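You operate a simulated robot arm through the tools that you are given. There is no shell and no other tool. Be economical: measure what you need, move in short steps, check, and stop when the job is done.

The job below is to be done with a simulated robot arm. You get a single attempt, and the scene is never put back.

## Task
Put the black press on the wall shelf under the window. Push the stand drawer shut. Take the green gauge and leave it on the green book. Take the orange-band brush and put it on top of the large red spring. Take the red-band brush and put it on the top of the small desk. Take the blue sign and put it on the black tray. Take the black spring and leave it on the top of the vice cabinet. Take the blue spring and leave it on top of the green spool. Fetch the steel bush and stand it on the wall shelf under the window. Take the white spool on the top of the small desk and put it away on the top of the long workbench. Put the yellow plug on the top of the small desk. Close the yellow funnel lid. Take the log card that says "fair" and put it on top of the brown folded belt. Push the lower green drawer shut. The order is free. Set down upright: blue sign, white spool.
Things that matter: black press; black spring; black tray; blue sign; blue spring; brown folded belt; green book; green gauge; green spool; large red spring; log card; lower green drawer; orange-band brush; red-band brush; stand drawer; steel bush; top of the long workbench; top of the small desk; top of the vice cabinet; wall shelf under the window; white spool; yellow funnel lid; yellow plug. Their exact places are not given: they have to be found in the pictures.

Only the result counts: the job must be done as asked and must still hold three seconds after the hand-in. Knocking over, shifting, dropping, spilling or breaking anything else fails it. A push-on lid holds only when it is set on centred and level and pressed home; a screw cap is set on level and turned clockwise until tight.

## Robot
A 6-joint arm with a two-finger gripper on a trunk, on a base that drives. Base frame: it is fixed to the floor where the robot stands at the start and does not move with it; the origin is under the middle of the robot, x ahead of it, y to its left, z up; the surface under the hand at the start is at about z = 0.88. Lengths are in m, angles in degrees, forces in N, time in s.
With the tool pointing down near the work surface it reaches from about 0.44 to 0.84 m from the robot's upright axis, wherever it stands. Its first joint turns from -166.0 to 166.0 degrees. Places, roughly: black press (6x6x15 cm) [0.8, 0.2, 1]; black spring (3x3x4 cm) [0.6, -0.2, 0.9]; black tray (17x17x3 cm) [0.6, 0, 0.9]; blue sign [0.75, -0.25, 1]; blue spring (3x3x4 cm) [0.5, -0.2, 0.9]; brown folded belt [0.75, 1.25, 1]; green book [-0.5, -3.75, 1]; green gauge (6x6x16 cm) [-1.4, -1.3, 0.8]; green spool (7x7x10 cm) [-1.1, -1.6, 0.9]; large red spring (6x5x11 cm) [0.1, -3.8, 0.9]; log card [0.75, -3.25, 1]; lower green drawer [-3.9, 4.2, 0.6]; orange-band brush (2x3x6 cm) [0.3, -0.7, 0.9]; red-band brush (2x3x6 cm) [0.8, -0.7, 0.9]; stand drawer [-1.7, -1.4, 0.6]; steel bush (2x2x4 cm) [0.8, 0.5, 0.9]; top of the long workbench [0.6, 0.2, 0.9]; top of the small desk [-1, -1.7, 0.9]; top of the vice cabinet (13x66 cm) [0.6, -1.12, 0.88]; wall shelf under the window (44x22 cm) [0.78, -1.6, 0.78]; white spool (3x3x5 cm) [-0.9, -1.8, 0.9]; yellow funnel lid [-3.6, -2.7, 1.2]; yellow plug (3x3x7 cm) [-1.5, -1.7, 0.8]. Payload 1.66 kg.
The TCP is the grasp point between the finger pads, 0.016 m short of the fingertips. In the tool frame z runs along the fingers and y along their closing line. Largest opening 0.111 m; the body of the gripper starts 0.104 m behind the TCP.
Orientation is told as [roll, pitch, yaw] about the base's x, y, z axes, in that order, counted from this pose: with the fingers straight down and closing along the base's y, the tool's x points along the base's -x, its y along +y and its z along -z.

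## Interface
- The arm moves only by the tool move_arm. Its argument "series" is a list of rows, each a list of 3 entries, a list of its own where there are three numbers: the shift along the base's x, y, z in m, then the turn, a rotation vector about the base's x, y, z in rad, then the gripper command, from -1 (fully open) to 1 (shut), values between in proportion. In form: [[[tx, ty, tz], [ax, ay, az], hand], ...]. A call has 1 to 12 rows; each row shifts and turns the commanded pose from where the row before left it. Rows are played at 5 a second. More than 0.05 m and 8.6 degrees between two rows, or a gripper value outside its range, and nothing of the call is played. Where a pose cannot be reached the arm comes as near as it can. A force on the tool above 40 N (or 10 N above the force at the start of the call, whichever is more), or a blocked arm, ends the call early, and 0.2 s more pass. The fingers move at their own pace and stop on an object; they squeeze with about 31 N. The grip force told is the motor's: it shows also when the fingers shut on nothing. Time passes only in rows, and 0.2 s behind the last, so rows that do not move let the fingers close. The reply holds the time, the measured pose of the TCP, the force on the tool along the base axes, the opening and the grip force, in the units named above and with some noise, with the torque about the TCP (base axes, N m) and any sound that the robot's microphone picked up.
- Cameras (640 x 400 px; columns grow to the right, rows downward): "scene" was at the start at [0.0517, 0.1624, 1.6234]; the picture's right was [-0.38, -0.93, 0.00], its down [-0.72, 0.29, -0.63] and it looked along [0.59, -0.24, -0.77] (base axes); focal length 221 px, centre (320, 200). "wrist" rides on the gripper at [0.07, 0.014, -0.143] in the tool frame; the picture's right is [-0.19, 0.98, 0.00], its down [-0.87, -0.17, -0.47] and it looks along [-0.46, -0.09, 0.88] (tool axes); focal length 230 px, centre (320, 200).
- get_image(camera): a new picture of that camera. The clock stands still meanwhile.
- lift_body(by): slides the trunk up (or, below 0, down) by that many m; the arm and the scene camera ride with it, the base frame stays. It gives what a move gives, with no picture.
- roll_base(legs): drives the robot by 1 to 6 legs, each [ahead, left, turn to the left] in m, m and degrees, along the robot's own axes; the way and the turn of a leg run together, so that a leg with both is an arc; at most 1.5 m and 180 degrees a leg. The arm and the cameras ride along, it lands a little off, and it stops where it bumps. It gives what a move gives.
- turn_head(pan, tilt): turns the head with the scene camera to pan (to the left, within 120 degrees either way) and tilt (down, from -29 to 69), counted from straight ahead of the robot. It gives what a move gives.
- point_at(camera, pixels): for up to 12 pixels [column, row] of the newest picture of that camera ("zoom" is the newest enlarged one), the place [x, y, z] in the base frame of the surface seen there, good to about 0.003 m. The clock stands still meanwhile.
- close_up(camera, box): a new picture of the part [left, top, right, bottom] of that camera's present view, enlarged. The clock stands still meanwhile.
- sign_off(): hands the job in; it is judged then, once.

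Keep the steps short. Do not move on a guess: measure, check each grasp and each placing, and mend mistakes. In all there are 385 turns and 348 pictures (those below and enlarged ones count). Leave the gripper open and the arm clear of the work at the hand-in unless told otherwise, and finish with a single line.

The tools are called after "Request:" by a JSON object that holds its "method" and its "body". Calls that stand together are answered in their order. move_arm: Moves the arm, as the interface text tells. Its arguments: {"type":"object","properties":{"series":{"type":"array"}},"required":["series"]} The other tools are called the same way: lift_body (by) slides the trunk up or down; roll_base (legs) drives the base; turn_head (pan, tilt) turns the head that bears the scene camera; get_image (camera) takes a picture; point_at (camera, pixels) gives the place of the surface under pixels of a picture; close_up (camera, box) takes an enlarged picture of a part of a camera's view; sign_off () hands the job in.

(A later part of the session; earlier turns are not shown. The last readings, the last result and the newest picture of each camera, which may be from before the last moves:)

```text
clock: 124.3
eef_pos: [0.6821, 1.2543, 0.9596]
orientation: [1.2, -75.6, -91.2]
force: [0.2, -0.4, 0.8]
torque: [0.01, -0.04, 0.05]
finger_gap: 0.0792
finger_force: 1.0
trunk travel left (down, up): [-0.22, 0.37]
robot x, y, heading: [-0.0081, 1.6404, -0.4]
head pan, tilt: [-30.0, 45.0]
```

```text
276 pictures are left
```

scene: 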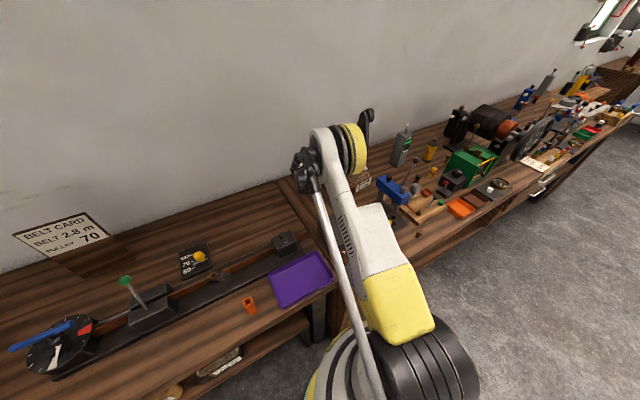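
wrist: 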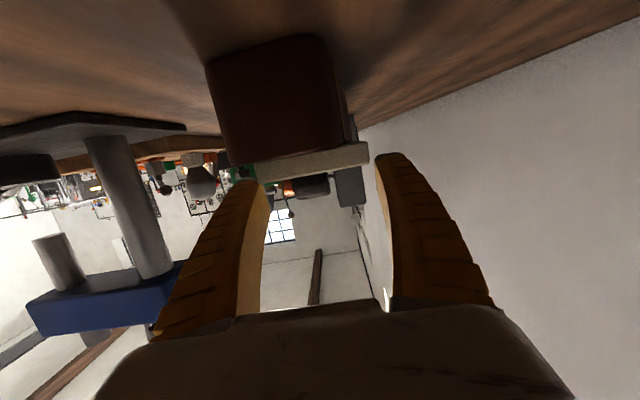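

Card lies flat on the belt. Back out along +y, then up.

Request:
{"method": "move_arm", "body": {"series": [[[0, 0.02, 0.006], [0, 0, 0], -0.5], [[0, 0.04, 0.012], [0, 0, 0], -0.5], [[0, 0.04, 0.02], [0, 0, 0], -0.5], [[0, 0.02, 0.045], [0, 0, 0], -0.5], [[0, 0, 0.05], [0, 0, 0], -0.5], [[0, 0, 0.05], [0, 0, 0], -0.5], [[0, 0, 0.05], [0, 0, 0], -0.5], [[0, 0, 0.05], [0, 0, 0], -0.5]]}}

Request:
{"method": "get_image", "body": {"camera": "wrist"}}

Request:
{"method": "close_up", "body": {"camera": "scene", "box": [280, 130, 440, 230]}}

```text
clock: 126.1
eef_pos: [0.6818, 1.3752, 1.2418]
orientation: [1.3, -75.5, -91.3]
force: [-0.7, 0.1, 0.0]
torque: [0.01, -0.03, 0.02]
finger_gap: 0.0847
finger_force: 0.3
trunk travel left (down, up): [-0.22, 0.37]
robot x, y, heading: [-0.0058, 1.6406, -0.4]
head pan, tilt: [-30.0, 45.0]
```

```text
275 pictures are left
```

wrist: 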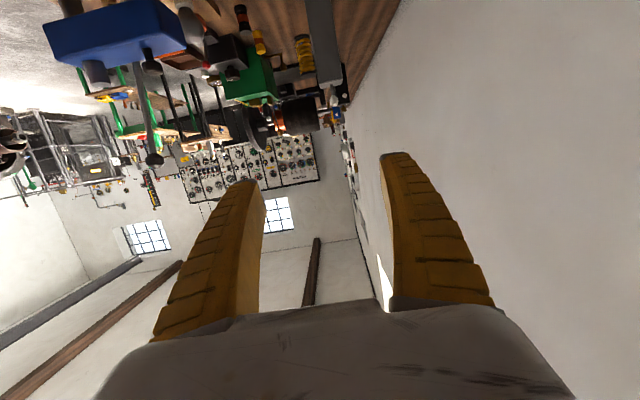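

```text
4.00 times, centred on (360, 180) of scene
```

zoom: 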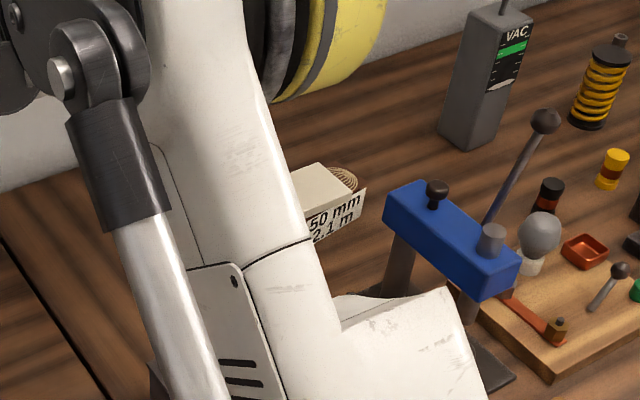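

Card placed. Untilt and unyaw the tool.

Request:
{"method": "move_arm", "body": {"series": [[[0, 0, 0.01], [0.147, 0, 0], -1], [[0, 0, 0.01], [0.147, 0, 0], -1], [[0, 0, 0.01], [0.147, 0, 0], -1], [[0, 0, 0.01], [0.147, 0, 0], -1], [[0, 0, 0], [0.147, 0, 0], -1], [[0, 0, 0], [0.147, 0, 0], -1], [[0, 0, 0], [0.147, 0, 0], -1], [[0, 0, 0], [0.147, 0, 0], -1], [[0, 0, 0], [0.147, 0, 0], -1]]}}

Request:
{"method": "move_arm", "body": {"series": [[[-0.01, 0, 0], [0, 0, 0.1428], -1], [[-0.01, 0, 0], [0, 0, 0.1428], -1], [[-0.01, 0, 0], [0, 0, 0.1428], -1], [[-0.01, 0, 0], [0, 0, 0.1428], -1], [[-0.01, 0, 0], [0, 0, 0.1428], -1], [[-0.01, 0, 0], [0, 0, 0.1428], -1], [[-0.01, 0, 0], [0, 0, 0.1428], -1], [[-0.01, 0, 0], [0, 0, 0.1428], -1], [[-0.01, 0, 0], [0, 0, 0.1428], -1], [[-0.01, 0, 0], [0, 0, 0.1428], -1], [[-0.01, 0, 0], [0, 0, 0.1428], -1]]}}

```text
clock: 128.1
eef_pos: [0.6816, 1.372, 1.2817]
orientation: [-0.1, 0.3, -90.2]
force: [-0.5, -0.2, 0.5]
torque: [0.02, 0.0, -0.02]
finger_gap: 0.1109
finger_force: 0.1
trunk travel left (down, up): [-0.22, 0.37]
robot x, y, heading: [-0.0094, 1.6464, -0.6]
head pan, tilt: [-30.0, 45.0]
```

```text
clock: 130.5
eef_pos: [0.5712, 1.3743, 1.2817]
orientation: [-0.1, 0.1, -0.2]
force: [-0.4, -0.4, -0.7]
torque: [0.01, 0.01, 0.01]
finger_gap: 0.1108
finger_force: 0.0
trunk travel left (down, up): [-0.22, 0.37]
robot x, y, heading: [-0.0044, 1.6406, -0.5]
head pan, tilt: [-30.0, 45.0]
```

Drive to about (0.05,0.75) for the steel bush.

Request:
{"method": "roll_base", "body": {"legs": [[-0.2, 0, 0.5], [0, -0.89, 0], [0.25, 0, 0]]}}

Request:
{"method": "get_image", "body": {"camera": "wrist"}}

```text
clock: 137.7
eef_pos: [0.6308, 0.5123, 1.2819]
orientation: [-0.1, 0.2, 0.9]
force: [0.4, -0.2, 1.1]
torque: [-0.01, 0.01, 0.0]
finger_gap: 0.111
finger_force: 0.1
trunk travel left (down, up): [-0.22, 0.37]
robot x, y, heading: [0.0491, 0.7659, 0.8]
head pan, tilt: [-30.0, 45.0]
```

```text
273 pictures are left
```

wrist: 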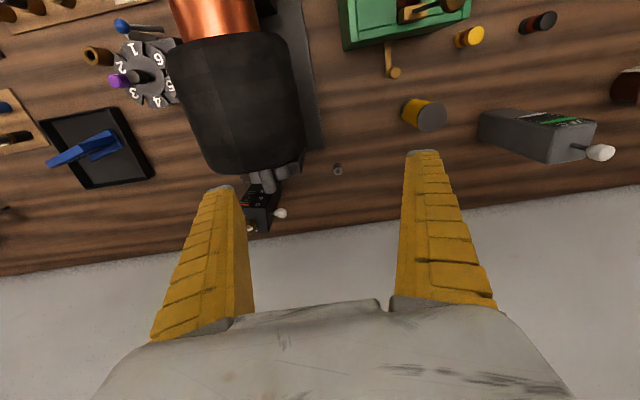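

Request:
{"method": "point_at", "body": {"camera": "wrist", "pixels": [[337, 169], [336, 167], [338, 172], [300, 165], [280, 213], [424, 110], [272, 185]]}}

Request:
{"method": "close_up", "body": {"camera": "wrist", "box": [240, 120, 420, 232]}}

```text
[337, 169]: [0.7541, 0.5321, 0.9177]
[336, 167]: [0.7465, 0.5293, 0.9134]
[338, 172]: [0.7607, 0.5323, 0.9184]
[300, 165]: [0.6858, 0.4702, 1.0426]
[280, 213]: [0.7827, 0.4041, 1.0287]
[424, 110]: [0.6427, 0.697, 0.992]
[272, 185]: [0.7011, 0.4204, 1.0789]
```

```text
3.56 times, centred on (330, 176) of wrist
```

zoom: 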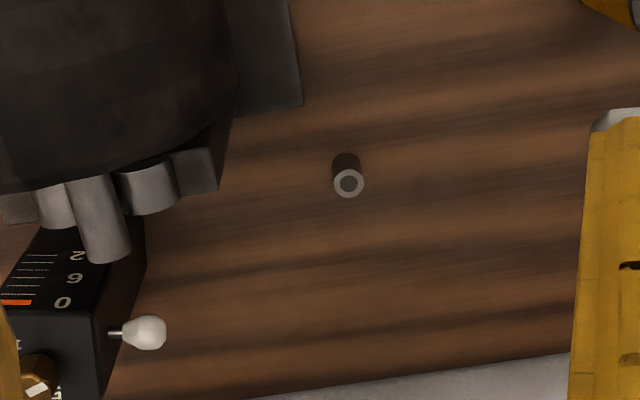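

Bush at (0.755,0.533). Move above it, gripper half open.

Request:
{"method": "move_arm", "body": {"series": [[[0.045, 0.008, 0], [0, 0, 0], 0.1], [[0.045, 0.007, 0], [0, 0, 0], 0.1], [[0.034, 0.006, 0], [0, 0, 0], 0.1], [[0, 0, -0.045], [0, 0, 0], 0.1], [[0, 0, -0.045], [0, 0, 0], 0.1], [[0, 0, -0.045], [0, 0, 0], 0.1], [[0, 0, -0.045], [0, 0, 0], 0.1], [[0, 0, -0.045], [0, 0, 0], 0.1], [[0, 0, -0.045], [0, 0, 0], 0.1], [[0, 0, -0.04], [0, 0, 0], 0.1], [[0, 0, 0], [0, 0, 0], 0.1]]}}

Request:
{"method": "get_image", "body": {"camera": "wrist"}}

```text
clock: 140.1
eef_pos: [0.7528, 0.5327, 0.9727]
orientation: [-0.1, 0.2, 1.0]
force: [-0.8, -0.2, 0.3]
torque: [0.01, -0.01, 0.0]
finger_gap: 0.0522
finger_force: 1.7
trunk travel left (down, up): [-0.22, 0.37]
robot x, y, heading: [0.0459, 0.7694, 0.9]
head pan, tilt: [-30.0, 45.0]
```

```text
271 pictures are left
```

wrist: 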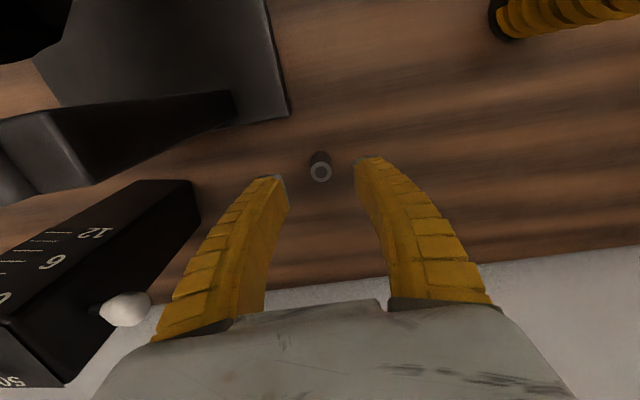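

Request:
{"method": "point_at", "body": {"camera": "wrist", "pixels": [[321, 172], [314, 173], [328, 171], [320, 165]]}}

Request:
{"method": "move_arm", "body": {"series": [[[0, 0, -0.03], [0, 0, 0], 0.1], [[0, 0, -0.03], [0, 0, 0], 0.1], [[0, 0, 0], [0, 0, 0], 0.1]]}}

Request:
{"method": "get_image", "body": {"camera": "wrist"}}

```text
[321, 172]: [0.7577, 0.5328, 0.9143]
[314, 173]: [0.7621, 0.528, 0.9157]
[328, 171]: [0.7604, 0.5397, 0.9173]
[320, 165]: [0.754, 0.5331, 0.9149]
```

```text
clock: 140.9
eef_pos: [0.7512, 0.5316, 0.9126]
orientation: [-0.1, 0.2, 0.9]
force: [0.3, 0.4, 0.5]
torque: [0.01, 0.01, 0.01]
finger_gap: 0.052
finger_force: 1.3
trunk travel left (down, up): [-0.22, 0.37]
robot x, y, heading: [0.0456, 0.7723, 0.8]
head pan, tilt: [-30.0, 45.0]
```

```text
270 pictures are left
```

wrist: 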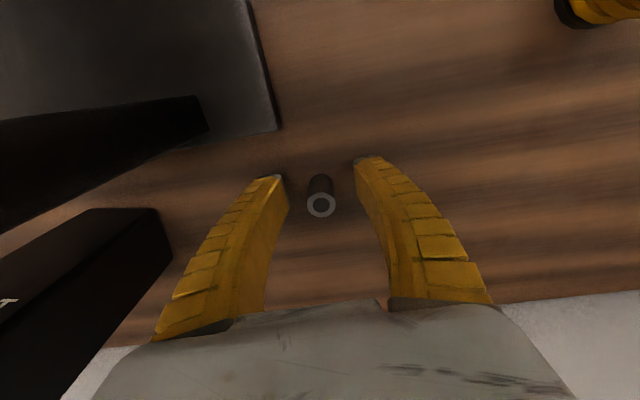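

Request:
{"method": "move_arm", "body": {"series": [[[0.006, 0.001, -0.01], [0, 0, 0], 0.1], [[0, 0, 0], [0, 0, 0], 0.6], [[0, 0, 0], [0, 0, 0], 1], [[0, 0, 0], [0, 0, 0], 1], [[0, 0, 0.03], [0, 0, 0], 1], [[0, 0, 0.04], [0, 0, 0], 1], [[0, 0, 0.04], [0, 0, 0], 1], [[0, 0, 0.04], [0, 0, 0], 1]]}}

Request:
{"method": "get_image", "body": {"camera": "wrist"}}

```text
clock: 142.7
eef_pos: [0.7613, 0.5346, 1.0547]
orientation: [-0.2, 0.2, 0.9]
force: [-0.3, -0.3, -1.0]
torque: [0.04, 0.0, 0.05]
finger_gap: 0.0136
finger_force: 30.7
trunk travel left (down, up): [-0.22, 0.37]
robot x, y, heading: [0.0478, 0.7645, 0.8]
head pan, tilt: [-30.0, 45.0]
```

```text
269 pictures are left
```

wrist: 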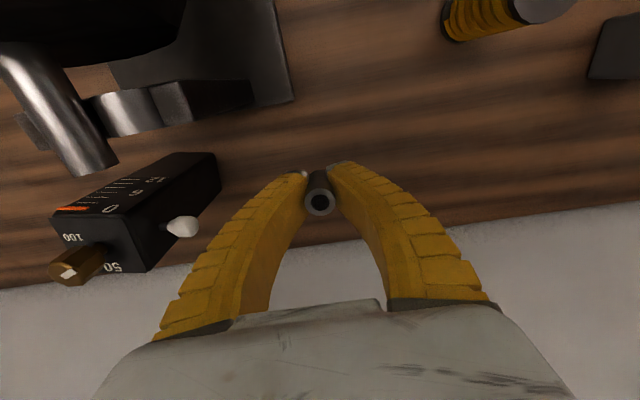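

Bush held. Raise and retract.

Request:
{"method": "move_arm", "body": {"series": [[[0, 0, 0.048], [0, 0, 0], 1], [[0, 0, 0.048], [0, 0, 0], 1], [[0, 0, 0.048], [0, 0, 0], 1], [[-0.03, 0.03, 0.02], [0, 0, 0], 1], [[-0.03, 0.035, 0], [0, 0, 0], 1], [[-0.03, 0.035, 0], [0, 0, 0], 1], [[-0.03, 0.035, 0], [0, 0, 0], 1], [[-0.035, 0.03, 0], [0, 0, 0], 1], [[-0.035, 0.03, 0], [0, 0, 0], 1]]}}

Request:
{"method": "roll_base", "body": {"legs": [[-0.35, 0, -0.8], [0, -1.2, 0], [0, -1.2, 0]]}}

```text
clock: 144.7
eef_pos: [0.5717, 0.731, 1.2145]
orientation: [-0.1, 0.1, 0.8]
force: [-0.4, -0.1, 0.2]
torque: [-0.02, -0.01, -0.03]
finger_gap: 0.0135
finger_force: 30.9
trunk travel left (down, up): [-0.22, 0.37]
robot x, y, heading: [0.0485, 0.7696, 0.8]
head pan, tilt: [-30.0, 45.0]
```

```text
clock: 158.4
eef_pos: [0.2517, -1.6752, 1.2141]
orientation: [0.0, 0.2, 0.9]
force: [0.4, -0.3, -0.8]
torque: [-0.02, -0.02, 0.01]
finger_gap: 0.0118
finger_force: 31.3
trunk travel left (down, up): [-0.22, 0.37]
robot x, y, heading: [-0.276, -1.633, 1.0]
head pan, tilt: [-30.0, 45.0]
```

Request:
{"method": "get_image", "body": {"camera": "wrist"}}

Request:
{"method": "roll_base", "body": {"legs": [[0.37, 0, -0.8]]}}

Request:
{"method": "get_image", "body": {"camera": "wrist"}}

```text
268 pictures are left
```

wrist: 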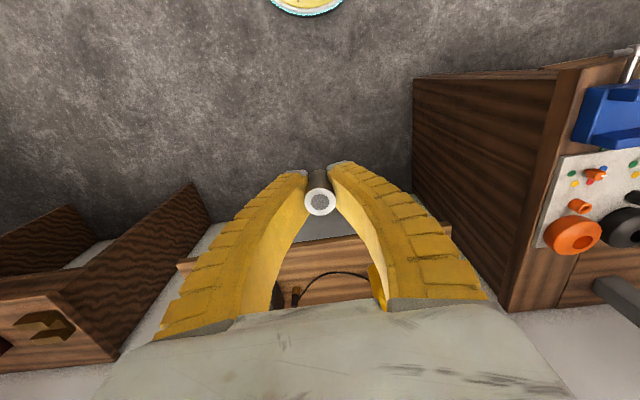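

```text
clock: 160.7
eef_pos: [0.6174, -1.6775, 1.2131]
orientation: [-0.1, 0.2, 0.2]
force: [1.4, 0.2, -1.9]
torque: [-0.01, 0.01, 0.01]
finger_gap: 0.0119
finger_force: 31.0
trunk travel left (down, up): [-0.22, 0.37]
robot x, y, heading: [0.0925, -1.6317, 0.3]
head pan, tilt: [-30.0, 45.0]
```

```text
267 pictures are left
```

wrist: 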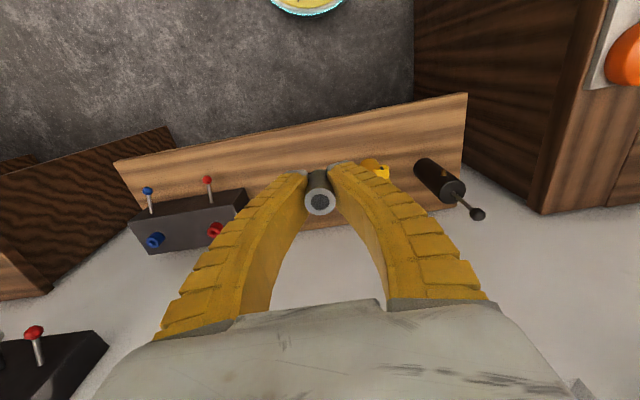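

Request:
{"method": "move_arm", "body": {"series": [[[0.012, 0.045, 0], [0, 0, 0], 1], [[0.012, 0.045, 0], [0, 0, 0], 1], [[0.012, 0.045, 0], [0, 0, 0], 1], [[0.012, 0.045, 0], [0, 0, 0], 1], [[0.025, 0.037, 0], [0, 0, 0], 1], [[0, 0, -0.05], [0, 0, 0], 1], [[0, 0, -0.05], [0, 0, 0], 1], [[0, 0, -0.05], [0, 0, 0], 1], [[0, 0, -0.05], [0, 0, 0], 1], [[0, 0, -0.05], [0, 0, 0], 1], [[0, 0, -0.05], [0, 0, 0], 1], [[0, 0, -0.05], [0, 0, 0], 1]]}}

Request:
{"method": "get_image", "body": {"camera": "wrist"}}

```text
clock: 163.3
eef_pos: [0.6924, -1.4612, 0.862]
orientation: [0.0, 0.2, 0.2]
force: [-0.2, 0.6, -1.0]
torque: [0.01, 0.01, 0.0]
finger_gap: 0.0117
finger_force: 31.2
trunk travel left (down, up): [-0.22, 0.37]
robot x, y, heading: [0.0903, -1.6359, 0.3]
head pan, tilt: [-30.0, 45.0]
```

```text
266 pictures are left
```

wrist: 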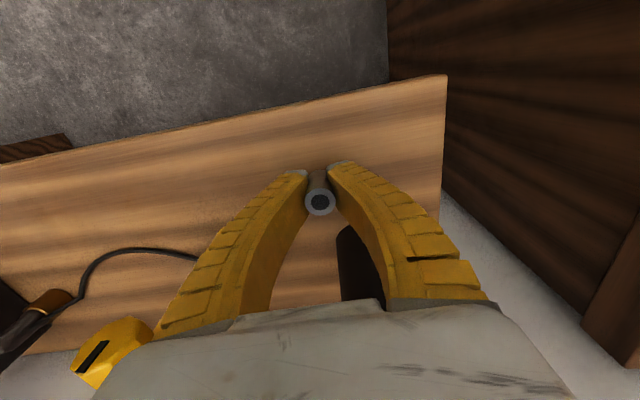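

Clear area. Lower to contact near z 0.803.

Request:
{"method": "move_arm", "body": {"series": [[[0, 0, -0.03], [0, 0, 0], 1], [[0, 0, -0.02], [0, 0, 0], 1], [[0, 0, -0.006], [0, 0, 0], 1], [[0, 0, 0], [0, 0, 0], 1]]}}

```text
clock: 164.3
eef_pos: [0.6912, -1.4594, 0.807]
orientation: [-0.1, 0.2, 0.2]
force: [0.8, 0.3, -0.8]
torque: [-0.01, 0.02, -0.01]
finger_gap: 0.0117
finger_force: 30.7
trunk travel left (down, up): [-0.22, 0.37]
robot x, y, heading: [0.0907, -1.6362, 0.1]
head pan, tilt: [-30.0, 45.0]
```

Request:
{"method": "move_arm", "body": {"series": [[[0, 0, -0.002], [0, 0, 0], 1], [[0, 0, -0.002], [0, 0, 0], 1], [[0, 0, -0.002], [0, 0, 0], 1], [[0, 0, 0], [0, 0, 0], 1]]}}

```text
clock: 165.3
eef_pos: [0.6897, -1.4607, 0.8007]
orientation: [0.0, 0.1, 0.2]
force: [3.4, -0.6, 11.2]
torque: [0.01, -0.02, 0.0]
finger_gap: 0.0116
finger_force: 30.7
trunk travel left (down, up): [-0.22, 0.37]
robot x, y, heading: [0.0917, -1.6342, 0.1]
head pan, tilt: [-30.0, 45.0]
```

Contact. Release and rise.

Request:
{"method": "move_arm", "body": {"series": [[[0, 0, 0.001], [0, 0, 0], 0.6], [[0, 0, 0], [0, 0, 0], 0.3], [[0, 0, 0], [0, 0, 0], 0.3], [[0, 0, 0.04], [0, 0, 0], 0.3], [[0, 0, 0.05], [0, 0, 0], 0.3], [[0, 0, 0.05], [0, 0, 0], 0.3], [[0, 0, 0.05], [0, 0, 0], 0.3], [[0, 0, 0.05], [0, 0, 0], 0.3], [[0, 0, 0.05], [0, 0, 0], 0.3]]}}

Request:
{"method": "get_image", "body": {"camera": "wrist"}}

```text
clock: 167.3
eef_pos: [0.6907, -1.4597, 1.0954]
orientation: [0.0, 0.1, 0.1]
force: [0.4, -1.0, 1.0]
torque: [-0.01, -0.03, -0.01]
finger_gap: 0.0412
finger_force: 1.5
trunk travel left (down, up): [-0.22, 0.37]
robot x, y, heading: [0.0903, -1.6302, 0.1]
head pan, tilt: [-30.0, 45.0]
```

```text
265 pictures are left
```

wrist: 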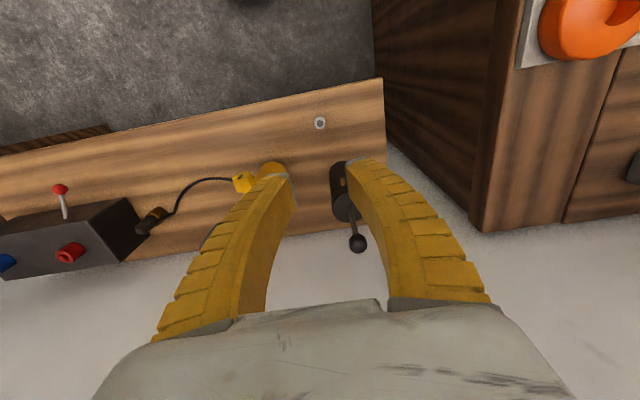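

Bush stands. Now the small desk behind me: raise the arm, back off and turn around.

Request:
{"method": "move_arm", "body": {"series": [[[-0.03, -0.03, 0.02], [0, 0, 0], -1], [[-0.03, -0.03, 0.02], [0, 0, 0], -1], [[-0.03, -0.03, 0.02], [0, 0, 0], -1], [[-0.03, -0.03, 0.02], [0, 0, 0], -1], [[-0.02, -0.03, 0.03], [0, 0, 0], -1], [[0, -0.02, 0.04], [0, 0, 0], -1], [[0, 0, 0.045], [0, 0, 0], -1], [[0, 0, 0.045], [0, 0, 0], -1]]}}

Request:
{"method": "roll_base", "body": {"legs": [[-0.2, 0, 0], [0, 0, 90]]}}

Request:
{"method": "turn_head", "body": {"pan": 60, "tilt": 35}}

Request:
{"method": "get_image", "body": {"camera": "scene"}}

```text
clock: 169.1
eef_pos: [0.5489, -1.6309, 1.334]
orientation: [-0.2, 0.1, 0.2]
force: [0.3, -0.4, -0.6]
torque: [0.01, -0.03, 0.0]
finger_gap: 0.1113
finger_force: 0.1
trunk travel left (down, up): [-0.22, 0.37]
robot x, y, heading: [0.0945, -1.63, 0.1]
head pan, tilt: [-30.0, 45.0]
```

```text
clock: 174.6
eef_pos: [-0.1108, -1.1751, 1.3335]
orientation: [-0.1, 0.2, 90.5]
force: [0.0, 0.7, -0.4]
torque: [-0.01, 0.04, -0.01]
finger_gap: 0.1109
finger_force: 0.1
trunk travel left (down, up): [-0.22, 0.37]
robot x, y, heading: [-0.1063, -1.6344, 90.4]
head pan, tilt: [-30.0, 45.0]
```

```text
clock: 176.2
eef_pos: [-0.1092, -1.1748, 1.334]
orientation: [-0.1, 0.3, 90.5]
force: [-0.1, 0.6, 0.7]
torque: [-0.02, -0.01, 0.04]
finger_gap: 0.1108
finger_force: 0.0
trunk travel left (down, up): [-0.22, 0.37]
robot x, y, heading: [-0.1083, -1.6337, 90.6]
head pan, tilt: [60.0, 35.0]
```

```text
264 pictures are left
```

scene: 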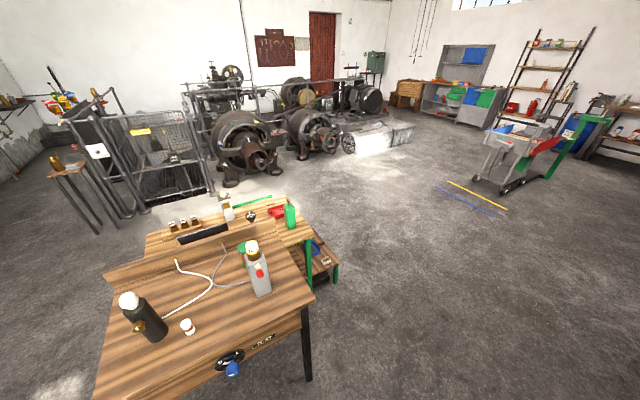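

Request:
{"method": "close_up", "body": {"camera": "scene", "box": [90, 220, 330, 370]}}

Request:
{"method": "close_up", "body": {"camera": "scene", "box": [140, 180, 350, 310]}}

Request:
{"method": "point_at", "body": {"camera": "scene", "pixels": [[187, 320], [187, 334], [257, 265], [148, 320], [103, 270], [312, 300], [150, 385], [220, 340], [175, 262], [234, 360], [290, 215], [230, 215]]}}

```text
2.67 times, centred on (210, 295) of scene
```

zoom: 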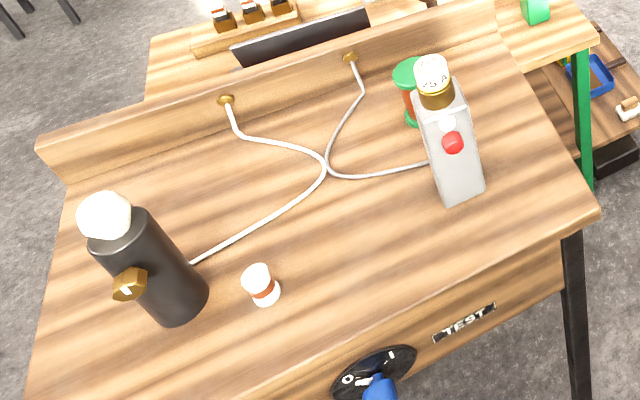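

```text
3.05 times, centred on (245, 245) of scene
```

zoom: 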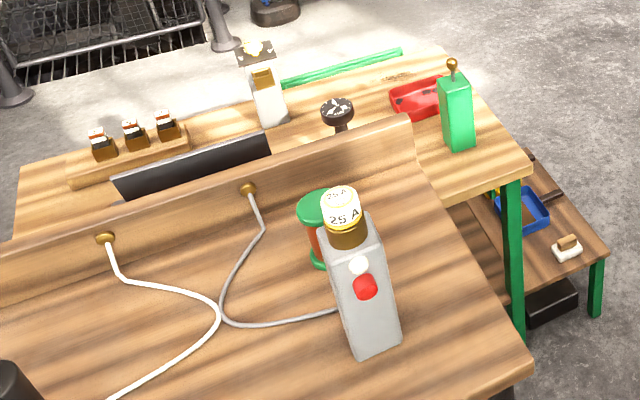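

```text
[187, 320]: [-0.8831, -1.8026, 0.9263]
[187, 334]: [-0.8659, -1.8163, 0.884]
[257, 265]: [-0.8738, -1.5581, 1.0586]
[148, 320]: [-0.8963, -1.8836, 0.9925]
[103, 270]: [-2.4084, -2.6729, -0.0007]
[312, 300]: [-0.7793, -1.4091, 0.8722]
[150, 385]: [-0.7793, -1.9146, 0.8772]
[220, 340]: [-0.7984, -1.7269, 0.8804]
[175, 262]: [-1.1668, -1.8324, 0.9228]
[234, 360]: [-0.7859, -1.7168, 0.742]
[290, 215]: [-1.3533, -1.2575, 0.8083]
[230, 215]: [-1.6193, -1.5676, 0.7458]
```

White spool (white with red core) at (−0.88,−1.805). Turn to face the desk.

Request:
{"method": "roll_base", "body": {"legs": [[0, 0, 89.5], [0.1, 0.06, 0]]}}

Request:
{"method": "get_image", "body": {"camera": "wrist"}}

Request:
{"method": "turn_head", "body": {"pan": 0, "tilt": 40}}

Request:
{"method": "get_image", "body": {"camera": "scene"}}

```text
clock: 181.3
eef_pos: [-0.6603, -1.7164, 1.3334]
orientation: [-0.1, 0.3, -177.6]
force: [-0.3, 0.1, -0.5]
torque: [0.04, -0.08, 0.04]
finger_gap: 0.1107
finger_force: 0.1
trunk travel left (down, up): [-0.22, 0.37]
robot x, y, heading: [-0.1978, -1.6976, -178.0]
head pan, tilt: [60.0, 35.0]
```

```text
261 pictures are left
```

wrist: 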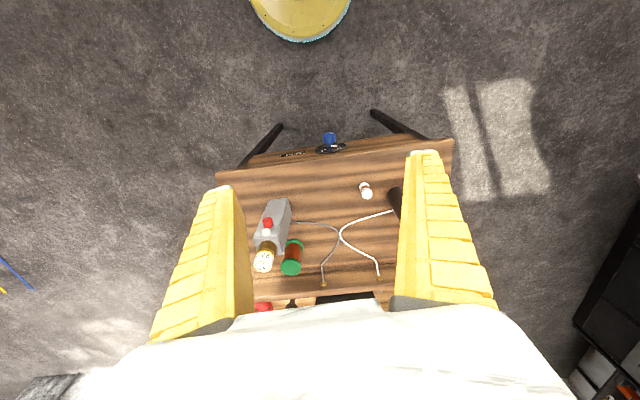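

```text
clock: 182.6
eef_pos: [-0.6596, -1.7155, 1.3331]
orientation: [0.0, 0.2, -177.7]
force: [0.1, -0.1, 0.1]
torque: [-0.02, 0.03, 0.04]
finger_gap: 0.1107
finger_force: 0.0
trunk travel left (down, up): [-0.22, 0.37]
robot x, y, heading: [-0.2039, -1.6946, -177.9]
head pan, tilt: [0.0, 40.0]
```

```text
260 pictures are left
```

scene: 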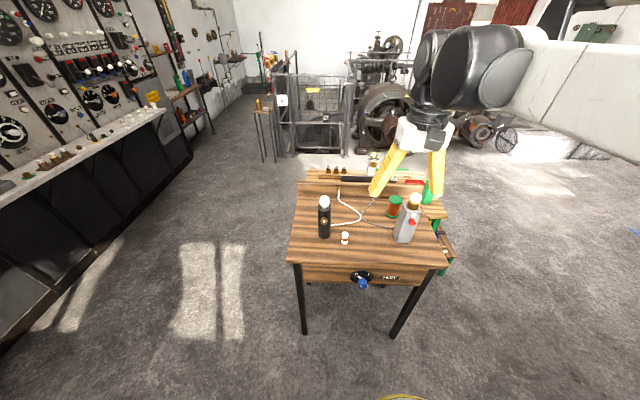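

Request:
{"method": "close_up", "body": {"camera": "scene", "box": [280, 150, 460, 262]}}

Request:
{"method": "point_at", "body": {"camera": "zoom", "pixels": [[231, 297], [233, 318], [150, 205], [155, 310], [408, 170], [408, 218], [465, 180], [470, 305], [290, 235], [430, 265], [330, 290], [350, 220]]}}

Request:
{"method": "point_at", "body": {"camera": "wrist", "pixels": [[366, 186], [366, 192], [363, 213], [370, 220], [395, 200], [291, 257], [291, 245], [300, 180], [340, 190]]}}

```text
3.56 times, centred on (370, 206) of scene
```

zoom: 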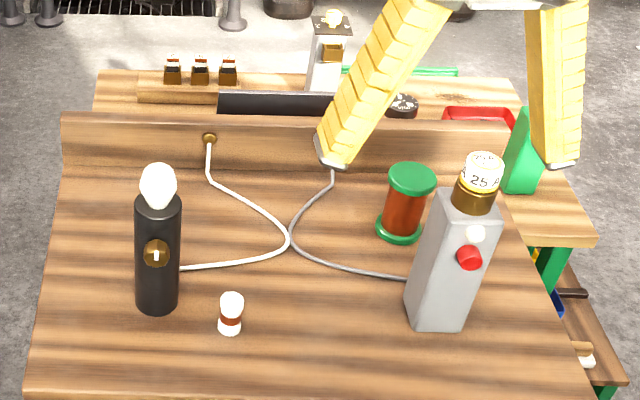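

```text
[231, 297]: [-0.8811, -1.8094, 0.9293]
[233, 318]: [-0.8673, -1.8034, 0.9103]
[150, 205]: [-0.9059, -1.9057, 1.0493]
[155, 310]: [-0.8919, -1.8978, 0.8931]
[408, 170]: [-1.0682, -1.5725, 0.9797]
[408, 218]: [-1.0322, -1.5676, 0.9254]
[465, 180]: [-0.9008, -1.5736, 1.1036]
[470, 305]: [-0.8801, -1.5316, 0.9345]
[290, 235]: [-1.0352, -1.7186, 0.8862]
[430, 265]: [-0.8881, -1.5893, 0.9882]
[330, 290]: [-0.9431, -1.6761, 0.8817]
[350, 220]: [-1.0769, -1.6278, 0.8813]
```

```text
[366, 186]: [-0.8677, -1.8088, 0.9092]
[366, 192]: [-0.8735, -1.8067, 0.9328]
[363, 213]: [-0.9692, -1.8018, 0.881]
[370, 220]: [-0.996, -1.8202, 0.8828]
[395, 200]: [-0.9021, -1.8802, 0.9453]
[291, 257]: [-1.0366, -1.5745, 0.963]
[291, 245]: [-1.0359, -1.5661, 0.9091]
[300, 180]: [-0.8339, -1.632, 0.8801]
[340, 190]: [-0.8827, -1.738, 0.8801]
```

Move above the white spool, opening 5 cm.

Request:
{"method": "move_arm", "body": {"series": [[[-0.045, -0.018, 0], [0, 0, 0], 0.1], [[-0.045, -0.018, 0], [0, 0, 0], 0.1], [[-0.045, -0.018, 0], [0, 0, 0], 0.1], [[-0.045, -0.018, 0], [0, 0, 0], 0.1], [[-0.042, -0.018, 0], [0, 0, 0], 0.1], [[0, 0, -0.05], [0, 0, 0], 0.1], [[0, 0, -0.05], [0, 0, 0], 0.1], [[0, 0, -0.05], [0, 0, 0], 0.1], [[0, 0, -0.05], [0, 0, 0], 0.1], [[0, 0, -0.05], [0, 0, 0], 0.1], [[0, 0, -0.05], [0, 0, 0], 0.1], [[0, 0, -0.04], [0, 0, 0], 0.1]]}}

Request:
{"method": "get_image", "body": {"camera": "wrist"}}

```text
clock: 185.2
eef_pos: [-0.8824, -1.8064, 0.9923]
orientation: [0.0, 0.2, -177.7]
force: [-0.4, -0.1, 0.4]
torque: [0.0, -0.01, 0.03]
finger_gap: 0.052
finger_force: 1.3
trunk travel left (down, up): [-0.22, 0.37]
robot x, y, heading: [-0.1994, -1.697, -177.7]
head pan, tilt: [0.0, 40.0]
```

```text
258 pictures are left
```

wrist: 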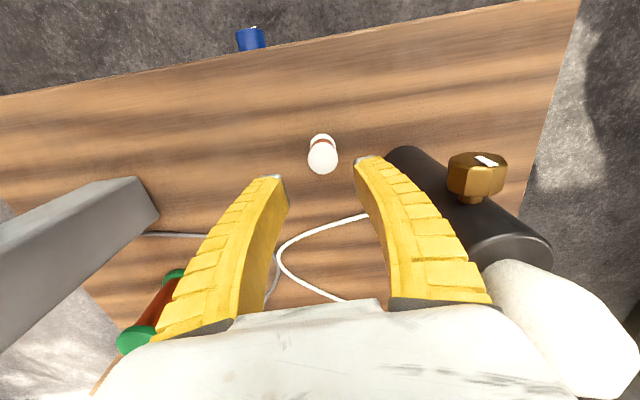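

Gripper body would come within ~1 cm of the bottle; turn the tool 60° to keep clear.

Request:
{"method": "move_arm", "body": {"series": [[[0, 0, 0.04], [0, 0, 0], 0.1], [[0, 0, 0], [0, 0, 0.149], 0.1], [[0, 0, 0], [0, 0, 0.149], 0.1], [[0, 0, 0], [0, 0, 0.149], 0.1], [[0, 0, 0], [0, 0, 0.149], 0.1], [[0, 0, 0], [0, 0, 0.149], 0.1], [[0, 0, 0], [0, 0, 0.149], 0.1], [[0, 0, 0], [0, 0, 0.149], 0.1], [[0, 0, -0.045], [0, 0, 0], 0.1], [[0, 0, -0.03], [0, 0, 0], 0.1]]}}

Request:
{"method": "get_image", "body": {"camera": "wrist"}}

```text
clock: 187.4
eef_pos: [-0.8815, -1.8041, 0.9575]
orientation: [-0.1, 0.2, -117.8]
force: [-0.5, -0.5, 0.8]
torque: [0.02, -0.03, -0.05]
finger_gap: 0.0518
finger_force: 2.2
trunk travel left (down, up): [-0.22, 0.37]
robot x, y, heading: [-0.2016, -1.6968, -177.7]
head pan, tilt: [0.0, 40.0]
```

```text
257 pictures are left
```

wrist: 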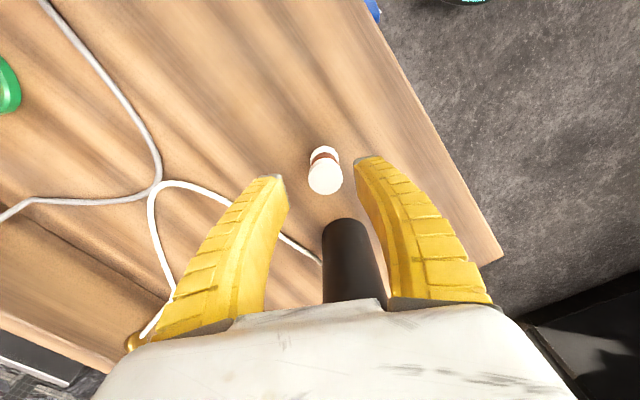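

Request:
{"method": "move_arm", "body": {"series": [[[0, 0, -0.025], [0, 0, 0], 0.1], [[0, 0, -0.022], [0, 0, 0], 0.1], [[0, 0, 0], [0, 0, 0], 0.1]]}}

Request:
{"method": "get_image", "body": {"camera": "wrist"}}

Request:
{"method": "close_up", "body": {"camera": "scene", "box": [280, 150, 460, 262]}}

```text
clock: 188.2
eef_pos: [-0.8807, -1.8049, 0.9101]
orientation: [-0.1, 0.1, -117.8]
force: [0.0, 0.7, 0.9]
torque: [0.0, 0.01, 0.05]
finger_gap: 0.0521
finger_force: 1.4
trunk travel left (down, up): [-0.22, 0.37]
robot x, y, heading: [-0.2032, -1.6962, -177.5]
head pan, tilt: [0.0, 40.0]
```

```text
256 pictures are left
```

wrist: 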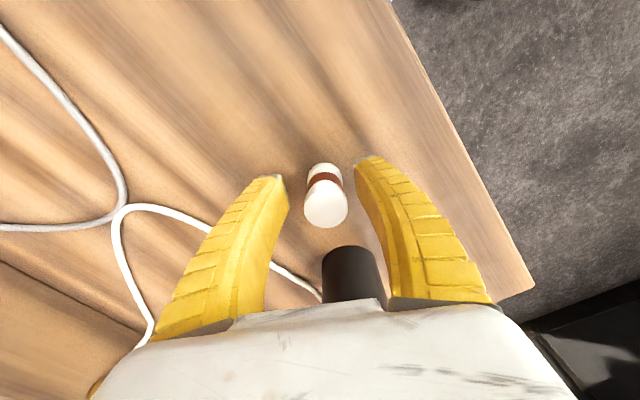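

```text
3.56 times, centred on (370, 206) of scene
```

zoom: 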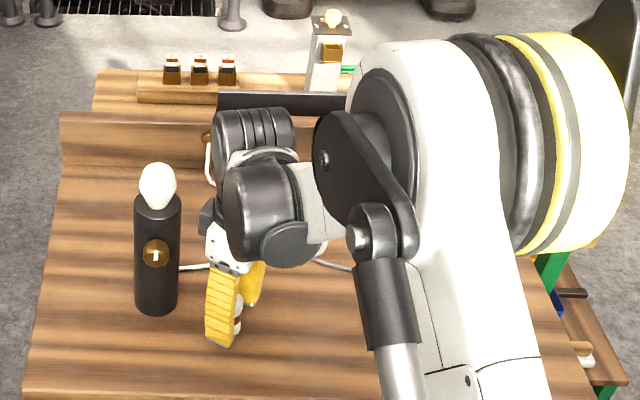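

Clear of the bottle. Close on the spool and lift.

Request:
{"method": "move_arm", "body": {"series": [[[0, 0, 0], [0, 0, 0], 0.5], [[0, 0, 0], [0, 0, 0], 1], [[0, 0, 0], [0, 0, 0], 1], [[0, 0, 0.03], [0, 0, 0], 1], [[0, 0, 0.045], [0, 0, 0], 1], [[0, 0, 0.045], [0, 0, 0], 1], [[0, 0, 0.045], [0, 0, 0], 1], [[0, 0, 0.045], [0, 0, 0], 1], [[0, 0, 0.045], [0, 0, 0], 1], [[0, 0, 0.045], [0, 0, 0], 1]]}}

Request:
{"method": "get_image", "body": {"camera": "wrist"}}

```text
clock: 190.4
eef_pos: [-0.8801, -1.8071, 1.2124]
orientation: [-0.1, 0.2, -117.8]
force: [-0.3, -0.4, -0.9]
torque: [-0.01, 0.02, 0.0]
finger_gap: 0.02
finger_force: 31.5
trunk travel left (down, up): [-0.22, 0.37]
robot x, y, heading: [-0.2004, -1.6948, -177.9]
head pan, tilt: [0.0, 40.0]
```

```text
254 pictures are left
```

wrist: 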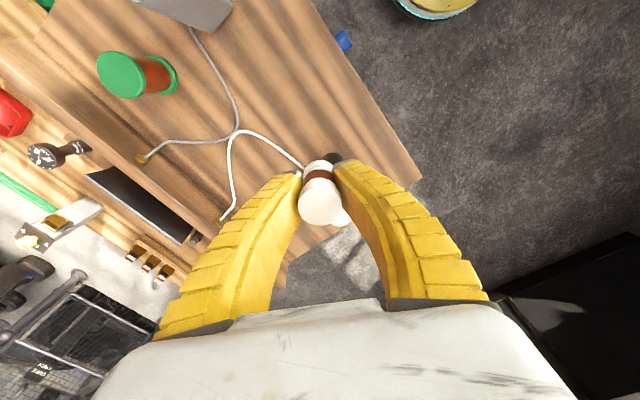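

Held. Retract, turn to the bench and drive to y ≈ −0.1.

Request:
{"method": "move_arm", "body": {"series": [[[0.04, 0.02, 0.01], [0, 0, 0], 1], [[0.04, 0.02, 0.01], [0, 0, 0], 1], [[0.04, 0.02, 0.01], [0, 0, 0], 1], [[0.04, 0.02, 0.01], [0, 0, 0], 1], [[0.04, 0.02, 0], [0, 0, 0], 1]]}}

Request:
{"method": "roll_base", "body": {"legs": [[0, 0, 177.7], [0, 0.8, 0], [0, 0.8, 0]]}}

```text
clock: 191.6
eef_pos: [-0.6776, -1.7057, 1.2535]
orientation: [-0.1, 0.0, -117.9]
force: [0.1, 0.6, -0.4]
torque: [0.01, 0.05, 0.0]
finger_gap: 0.0195
finger_force: 31.2
trunk travel left (down, up): [-0.22, 0.37]
robot x, y, heading: [-0.2027, -1.6925, -177.6]
head pan, tilt: [0.0, 40.0]
```

```text
clock: 207.2
eef_pos: [0.1855, -0.073, 1.2516]
orientation: [-0.1, 0.2, 64.1]
force: [0.6, 0.0, -1.8]
torque: [-0.05, -0.04, 0.01]
finger_gap: 0.0174
finger_force: 31.2
trunk travel left (down, up): [-0.22, 0.37]
robot x, y, heading: [-0.2954, -0.098, 4.3]
head pan, tilt: [0.0, 40.0]
```

Request:
{"method": "roll_base", "body": {"legs": [[0.33, 0, -4.3]]}}

Request:
{"method": "get_image", "body": {"camera": "scene"}}

Request:
{"method": "get_image", "body": {"camera": "wrist"}}

```text
clock: 209.3
eef_pos: [0.5161, -0.0929, 1.2516]
orientation: [0.0, 0.3, 60.0]
force: [0.9, -0.4, -0.7]
torque: [-0.01, 0.02, -0.04]
finger_gap: 0.0172
finger_force: 30.5
trunk travel left (down, up): [-0.22, 0.37]
robot x, y, heading: [0.0379, -0.083, 0.2]
head pan, tilt: [0.0, 40.0]
```

```text
253 pictures are left
```

scene: 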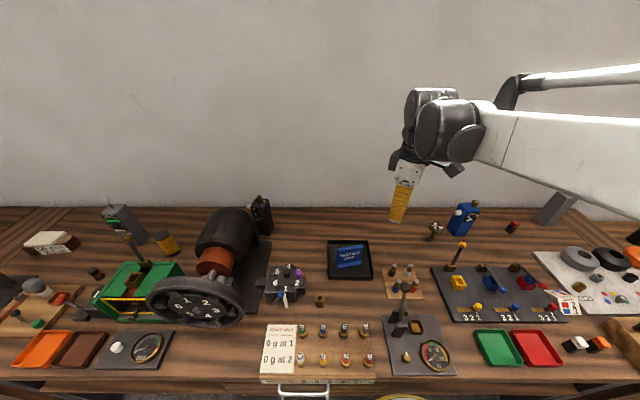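

```text
252 pictures are left
```

wrist: 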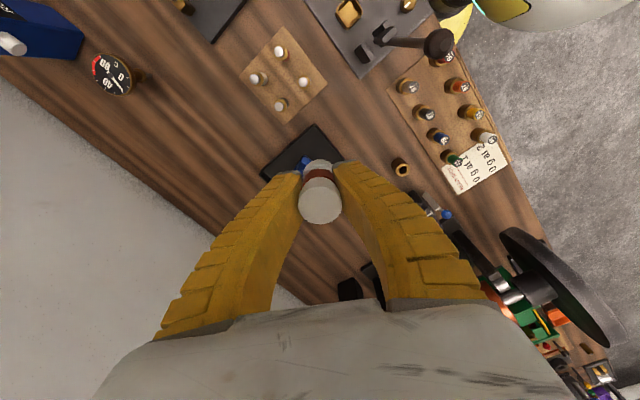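

Turn the tool back to yaw 0 while moving to (0.74,−0.18), a free spot.

Request:
{"method": "move_arm", "body": {"series": [[[0.032, -0.0125, 0], [0, 0, -0.1496], 1], [[0.032, -0.0125, 0], [0, 0, -0.1496], 1], [[0.032, -0.0125, 0], [0, 0, -0.1496], 1], [[0.032, -0.0125, 0], [0, 0, -0.1496], 1], [[0.032, -0.0125, 0], [0, 0, -0.1496], 1], [[0.032, -0.0125, 0], [0, 0, -0.1496], 1], [[0.032, -0.0125, 0], [0, 0, -0.1496], 1], [[0, 0, -0.05], [0, 0, 0], 1], [[0, 0, -0.05], [0, 0, 0], 1], [[0, 0, -0.05], [0, 0, 0], 1], [[0, 0, -0.05], [0, 0, 0], 1], [[0, 0, -0.05], [0, 0, 0], 1]]}}

Request:
{"method": "get_image", "body": {"camera": "wrist"}}

Request:
{"method": "close_up", "body": {"camera": "scene", "box": [320, 160, 480, 260]}}

```text
clock: 211.9
eef_pos: [0.7405, -0.1802, 0.9972]
orientation: [-0.1, 0.2, 0.0]
force: [0.1, 0.9, -0.7]
torque: [-0.01, 0.01, 0.01]
finger_gap: 0.0175
finger_force: 31.2
trunk travel left (down, up): [-0.22, 0.37]
robot x, y, heading: [0.0402, -0.0856, 0.3]
head pan, tilt: [0.0, 40.0]
```

```text
251 pictures are left
```

wrist: 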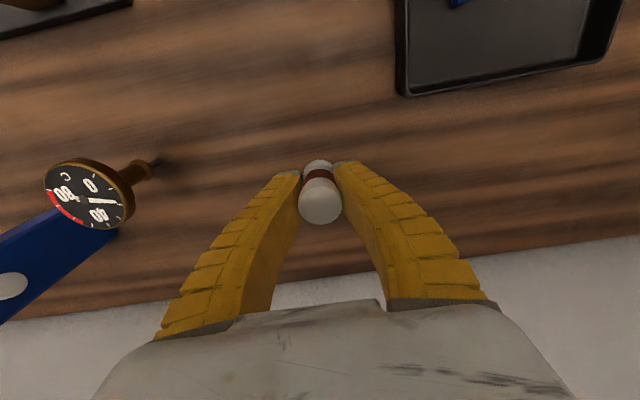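

```text
4.00 times, centred on (400, 210) of scene
```

zoom: 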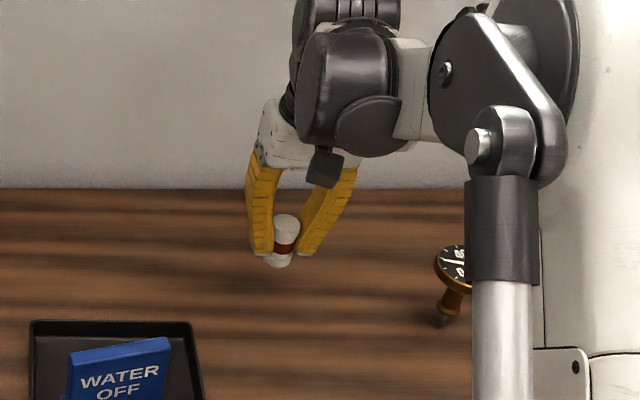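

Request:
{"method": "move_arm", "body": {"series": [[[0, 0, -0.04], [0, 0, 0], 1], [[0, 0, -0.035], [0, 0, 0], 1], [[0, 0, -0.006], [0, 0, 0], 1], [[0, 0, 0], [0, 0, 0], 1]]}}

Request:
{"method": "close_up", "body": {"camera": "scene", "box": [350, 190, 430, 240]}}

```text
clock: 212.9
eef_pos: [0.7401, -0.1799, 0.9174]
orientation: [-0.1, 0.2, 0.0]
force: [0.5, -0.1, -0.8]
torque: [0.02, -0.04, 0.02]
finger_gap: 0.0174
finger_force: 30.7
trunk travel left (down, up): [-0.22, 0.37]
robot x, y, heading: [0.0365, -0.0844, 0.2]
head pan, tilt: [0.0, 40.0]
```

```text
8.00 times, centred on (390, 215) of scene
```

zoom: 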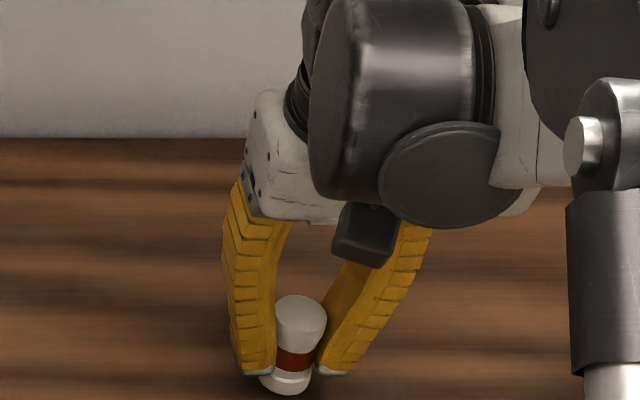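

Request:
{"method": "move_arm", "body": {"series": [[[0, 0, -0.003], [0, 0, 0], 1], [[0, 0, -0.002], [0, 0, 0], 1], [[0, 0, -0.002], [0, 0, 0], 1], [[0, 0, 0], [0, 0, 0], 1]]}}

```text
clock: 213.9
eef_pos: [0.7395, -0.1806, 0.9133]
orientation: [0.0, 0.3, 0.0]
force: [-0.4, -0.8, -0.1]
torque: [-0.03, 0.01, 0.01]
finger_gap: 0.0175
finger_force: 31.4
trunk travel left (down, up): [-0.22, 0.37]
robot x, y, heading: [0.0386, -0.0851, 0.4]
head pan, tilt: [0.0, 40.0]
```

Request:
{"method": "move_arm", "body": {"series": [[[0, 0, -0.002], [0, 0, 0], 1], [[0, 0, -0.002], [0, 0, 0], 1], [[0, 0, -0.001], [0, 0, 0], 1], [[0, 0, 0], [0, 0, 0], 1]]}}

```text
clock: 214.9
eef_pos: [0.7387, -0.1804, 0.9095]
orientation: [-0.1, 0.2, -0.1]
force: [6.7, -0.8, 21.1]
torque: [-0.02, -0.1, -0.03]
finger_gap: 0.0196
finger_force: 30.8
trunk travel left (down, up): [-0.22, 0.37]
robot x, y, heading: [0.0387, -0.0833, 0.1]
head pan, tilt: [0.0, 40.0]
```

Contact. Release slowly and rise.

Request:
{"method": "move_arm", "body": {"series": [[[0, 0, 0.001], [0, 0, 0], 0.5], [[0, 0, 0], [0, 0, 0], 0.2], [[0, 0, 0], [0, 0, 0], 0.0], [[0, 0, 0.03], [0, 0, 0], 0], [[0, 0, 0.04], [0, 0, 0], 0], [[0, 0, 0.05], [0, 0, 0], 0], [[0, 0, 0.05], [0, 0, 0], 0], [[0, 0, 0.05], [0, 0, 0], 0]]}}

Request:
{"method": "get_image", "body": {"camera": "wrist"}}

Request:
{"method": "close_up", "body": {"camera": "scene", "box": [330, 190, 490, 300]}}

```text
clock: 216.7
eef_pos: [0.741, -0.1792, 1.1318]
orientation: [-0.2, 0.1, 0.0]
force: [-0.2, 0.5, 0.6]
torque: [0.0, 0.0, 0.01]
finger_gap: 0.0579
finger_force: 1.9
trunk travel left (down, up): [-0.22, 0.37]
robot x, y, heading: [0.0384, -0.0877, 0.1]
head pan, tilt: [0.0, 40.0]
```

```text
248 pictures are left
```

wrist: 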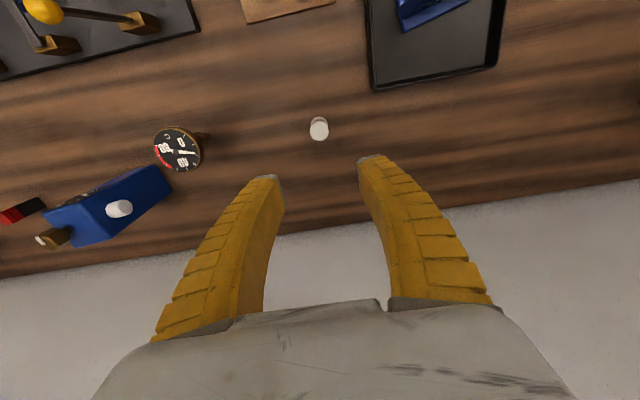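

```text
3.64 times, centred on (410, 245) of scene
```

zoom: 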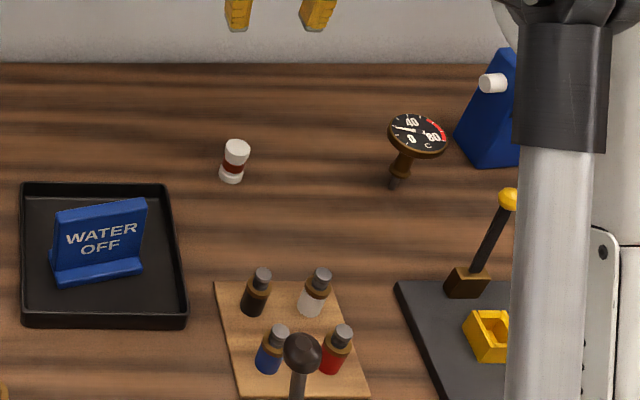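

White spool stands on the bench. Next the black spring at about (0.545,−0.159). Move above it.

Request:
{"method": "move_arm", "body": {"series": [[[-0.048, 0.005, 0], [0, 0, 0], 0.19], [[-0.048, 0.005, 0], [0, 0, 0], 0.19], [[-0.048, 0.005, 0], [0, 0, 0], 0.19], [[-0.048, 0.005, 0], [0, 0, 0], 0.19], [[-0.004, 0, -0.04], [0, 0, 0], 0.19], [[0, 0, -0.04], [0, 0, 0], 0.19], [[0, 0, 0], [0, 0, 0], 0.19]]}}

Request:
{"method": "get_image", "body": {"camera": "wrist"}}

```text
clock: 218.3
eef_pos: [0.5435, -0.1618, 1.0506]
orientation: [-0.1, 0.1, 0.0]
force: [-0.1, 0.8, -0.5]
torque: [-0.01, 0.01, 0.0]
finger_gap: 0.0475
finger_force: 1.6
trunk travel left (down, up): [-0.22, 0.37]
robot x, y, heading: [0.0348, -0.0868, 0.1]
head pan, tilt: [0.0, 40.0]
```

```text
246 pictures are left
```

wrist: 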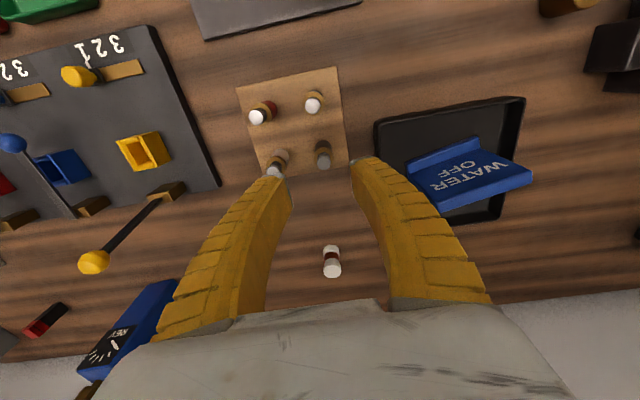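

Request:
{"method": "close_up", "body": {"camera": "wrist", "box": [230, 70, 370, 190]}}

Request:
{"method": "point_at", "body": {"camera": "wrist", "pixels": [[323, 163], [322, 148], [275, 168], [281, 155], [314, 106], [316, 96], [258, 117], [268, 106], [330, 160], [316, 161]]}}

```text
3.33 times, centred on (300, 130) of wrist
```

zoom: 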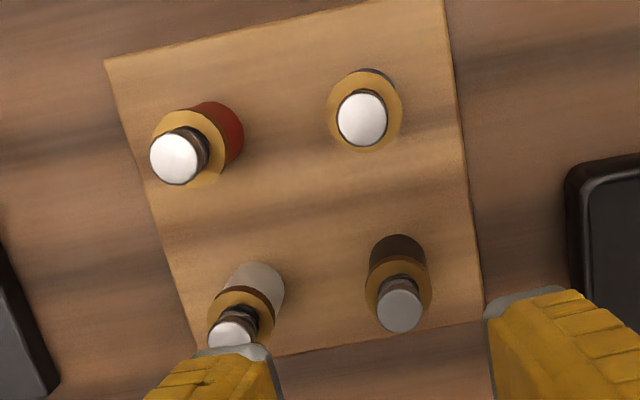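

```text
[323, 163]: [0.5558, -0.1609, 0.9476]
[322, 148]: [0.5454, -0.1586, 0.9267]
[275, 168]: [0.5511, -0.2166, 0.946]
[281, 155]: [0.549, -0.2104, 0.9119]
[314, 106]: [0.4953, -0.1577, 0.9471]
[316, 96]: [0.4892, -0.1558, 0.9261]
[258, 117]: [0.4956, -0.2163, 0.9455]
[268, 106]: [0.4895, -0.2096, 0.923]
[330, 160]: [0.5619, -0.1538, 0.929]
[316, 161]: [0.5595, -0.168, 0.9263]
```

Black spring axis (0.556,−0.160). Descend and grip.

Request:
{"method": "move_arm", "body": {"series": [[[0.0125, 0.0015, -0.04], [0, 0, 0], 0.19], [[0, 0, -0.04], [0, 0, 0], 0.19], [[0, 0, 0], [0, 0, 0], 0.19]]}}

Request:
{"method": "get_image", "body": {"camera": "wrist"}}

```text
clock: 219.1
eef_pos: [0.5559, -0.1611, 0.9689]
orientation: [-0.2, 0.2, 0.0]
force: [-0.1, 0.4, -0.4]
torque: [0.0, 0.0, 0.0]
finger_gap: 0.0475
finger_force: 1.5
trunk travel left (down, up): [-0.22, 0.37]
robot x, y, heading: [0.036, -0.0863, 0.1]
head pan, tilt: [0.0, 40.0]
```

```text
244 pictures are left
```

wrist: 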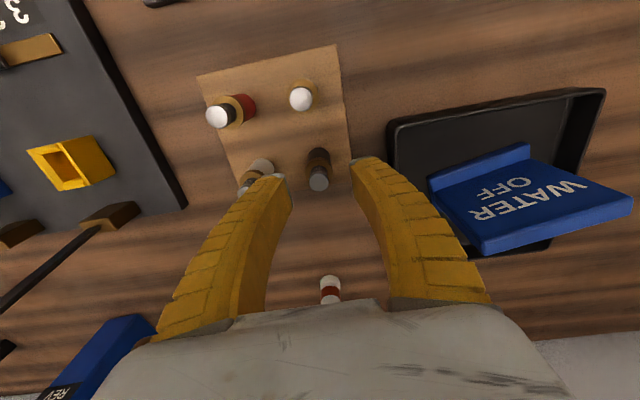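

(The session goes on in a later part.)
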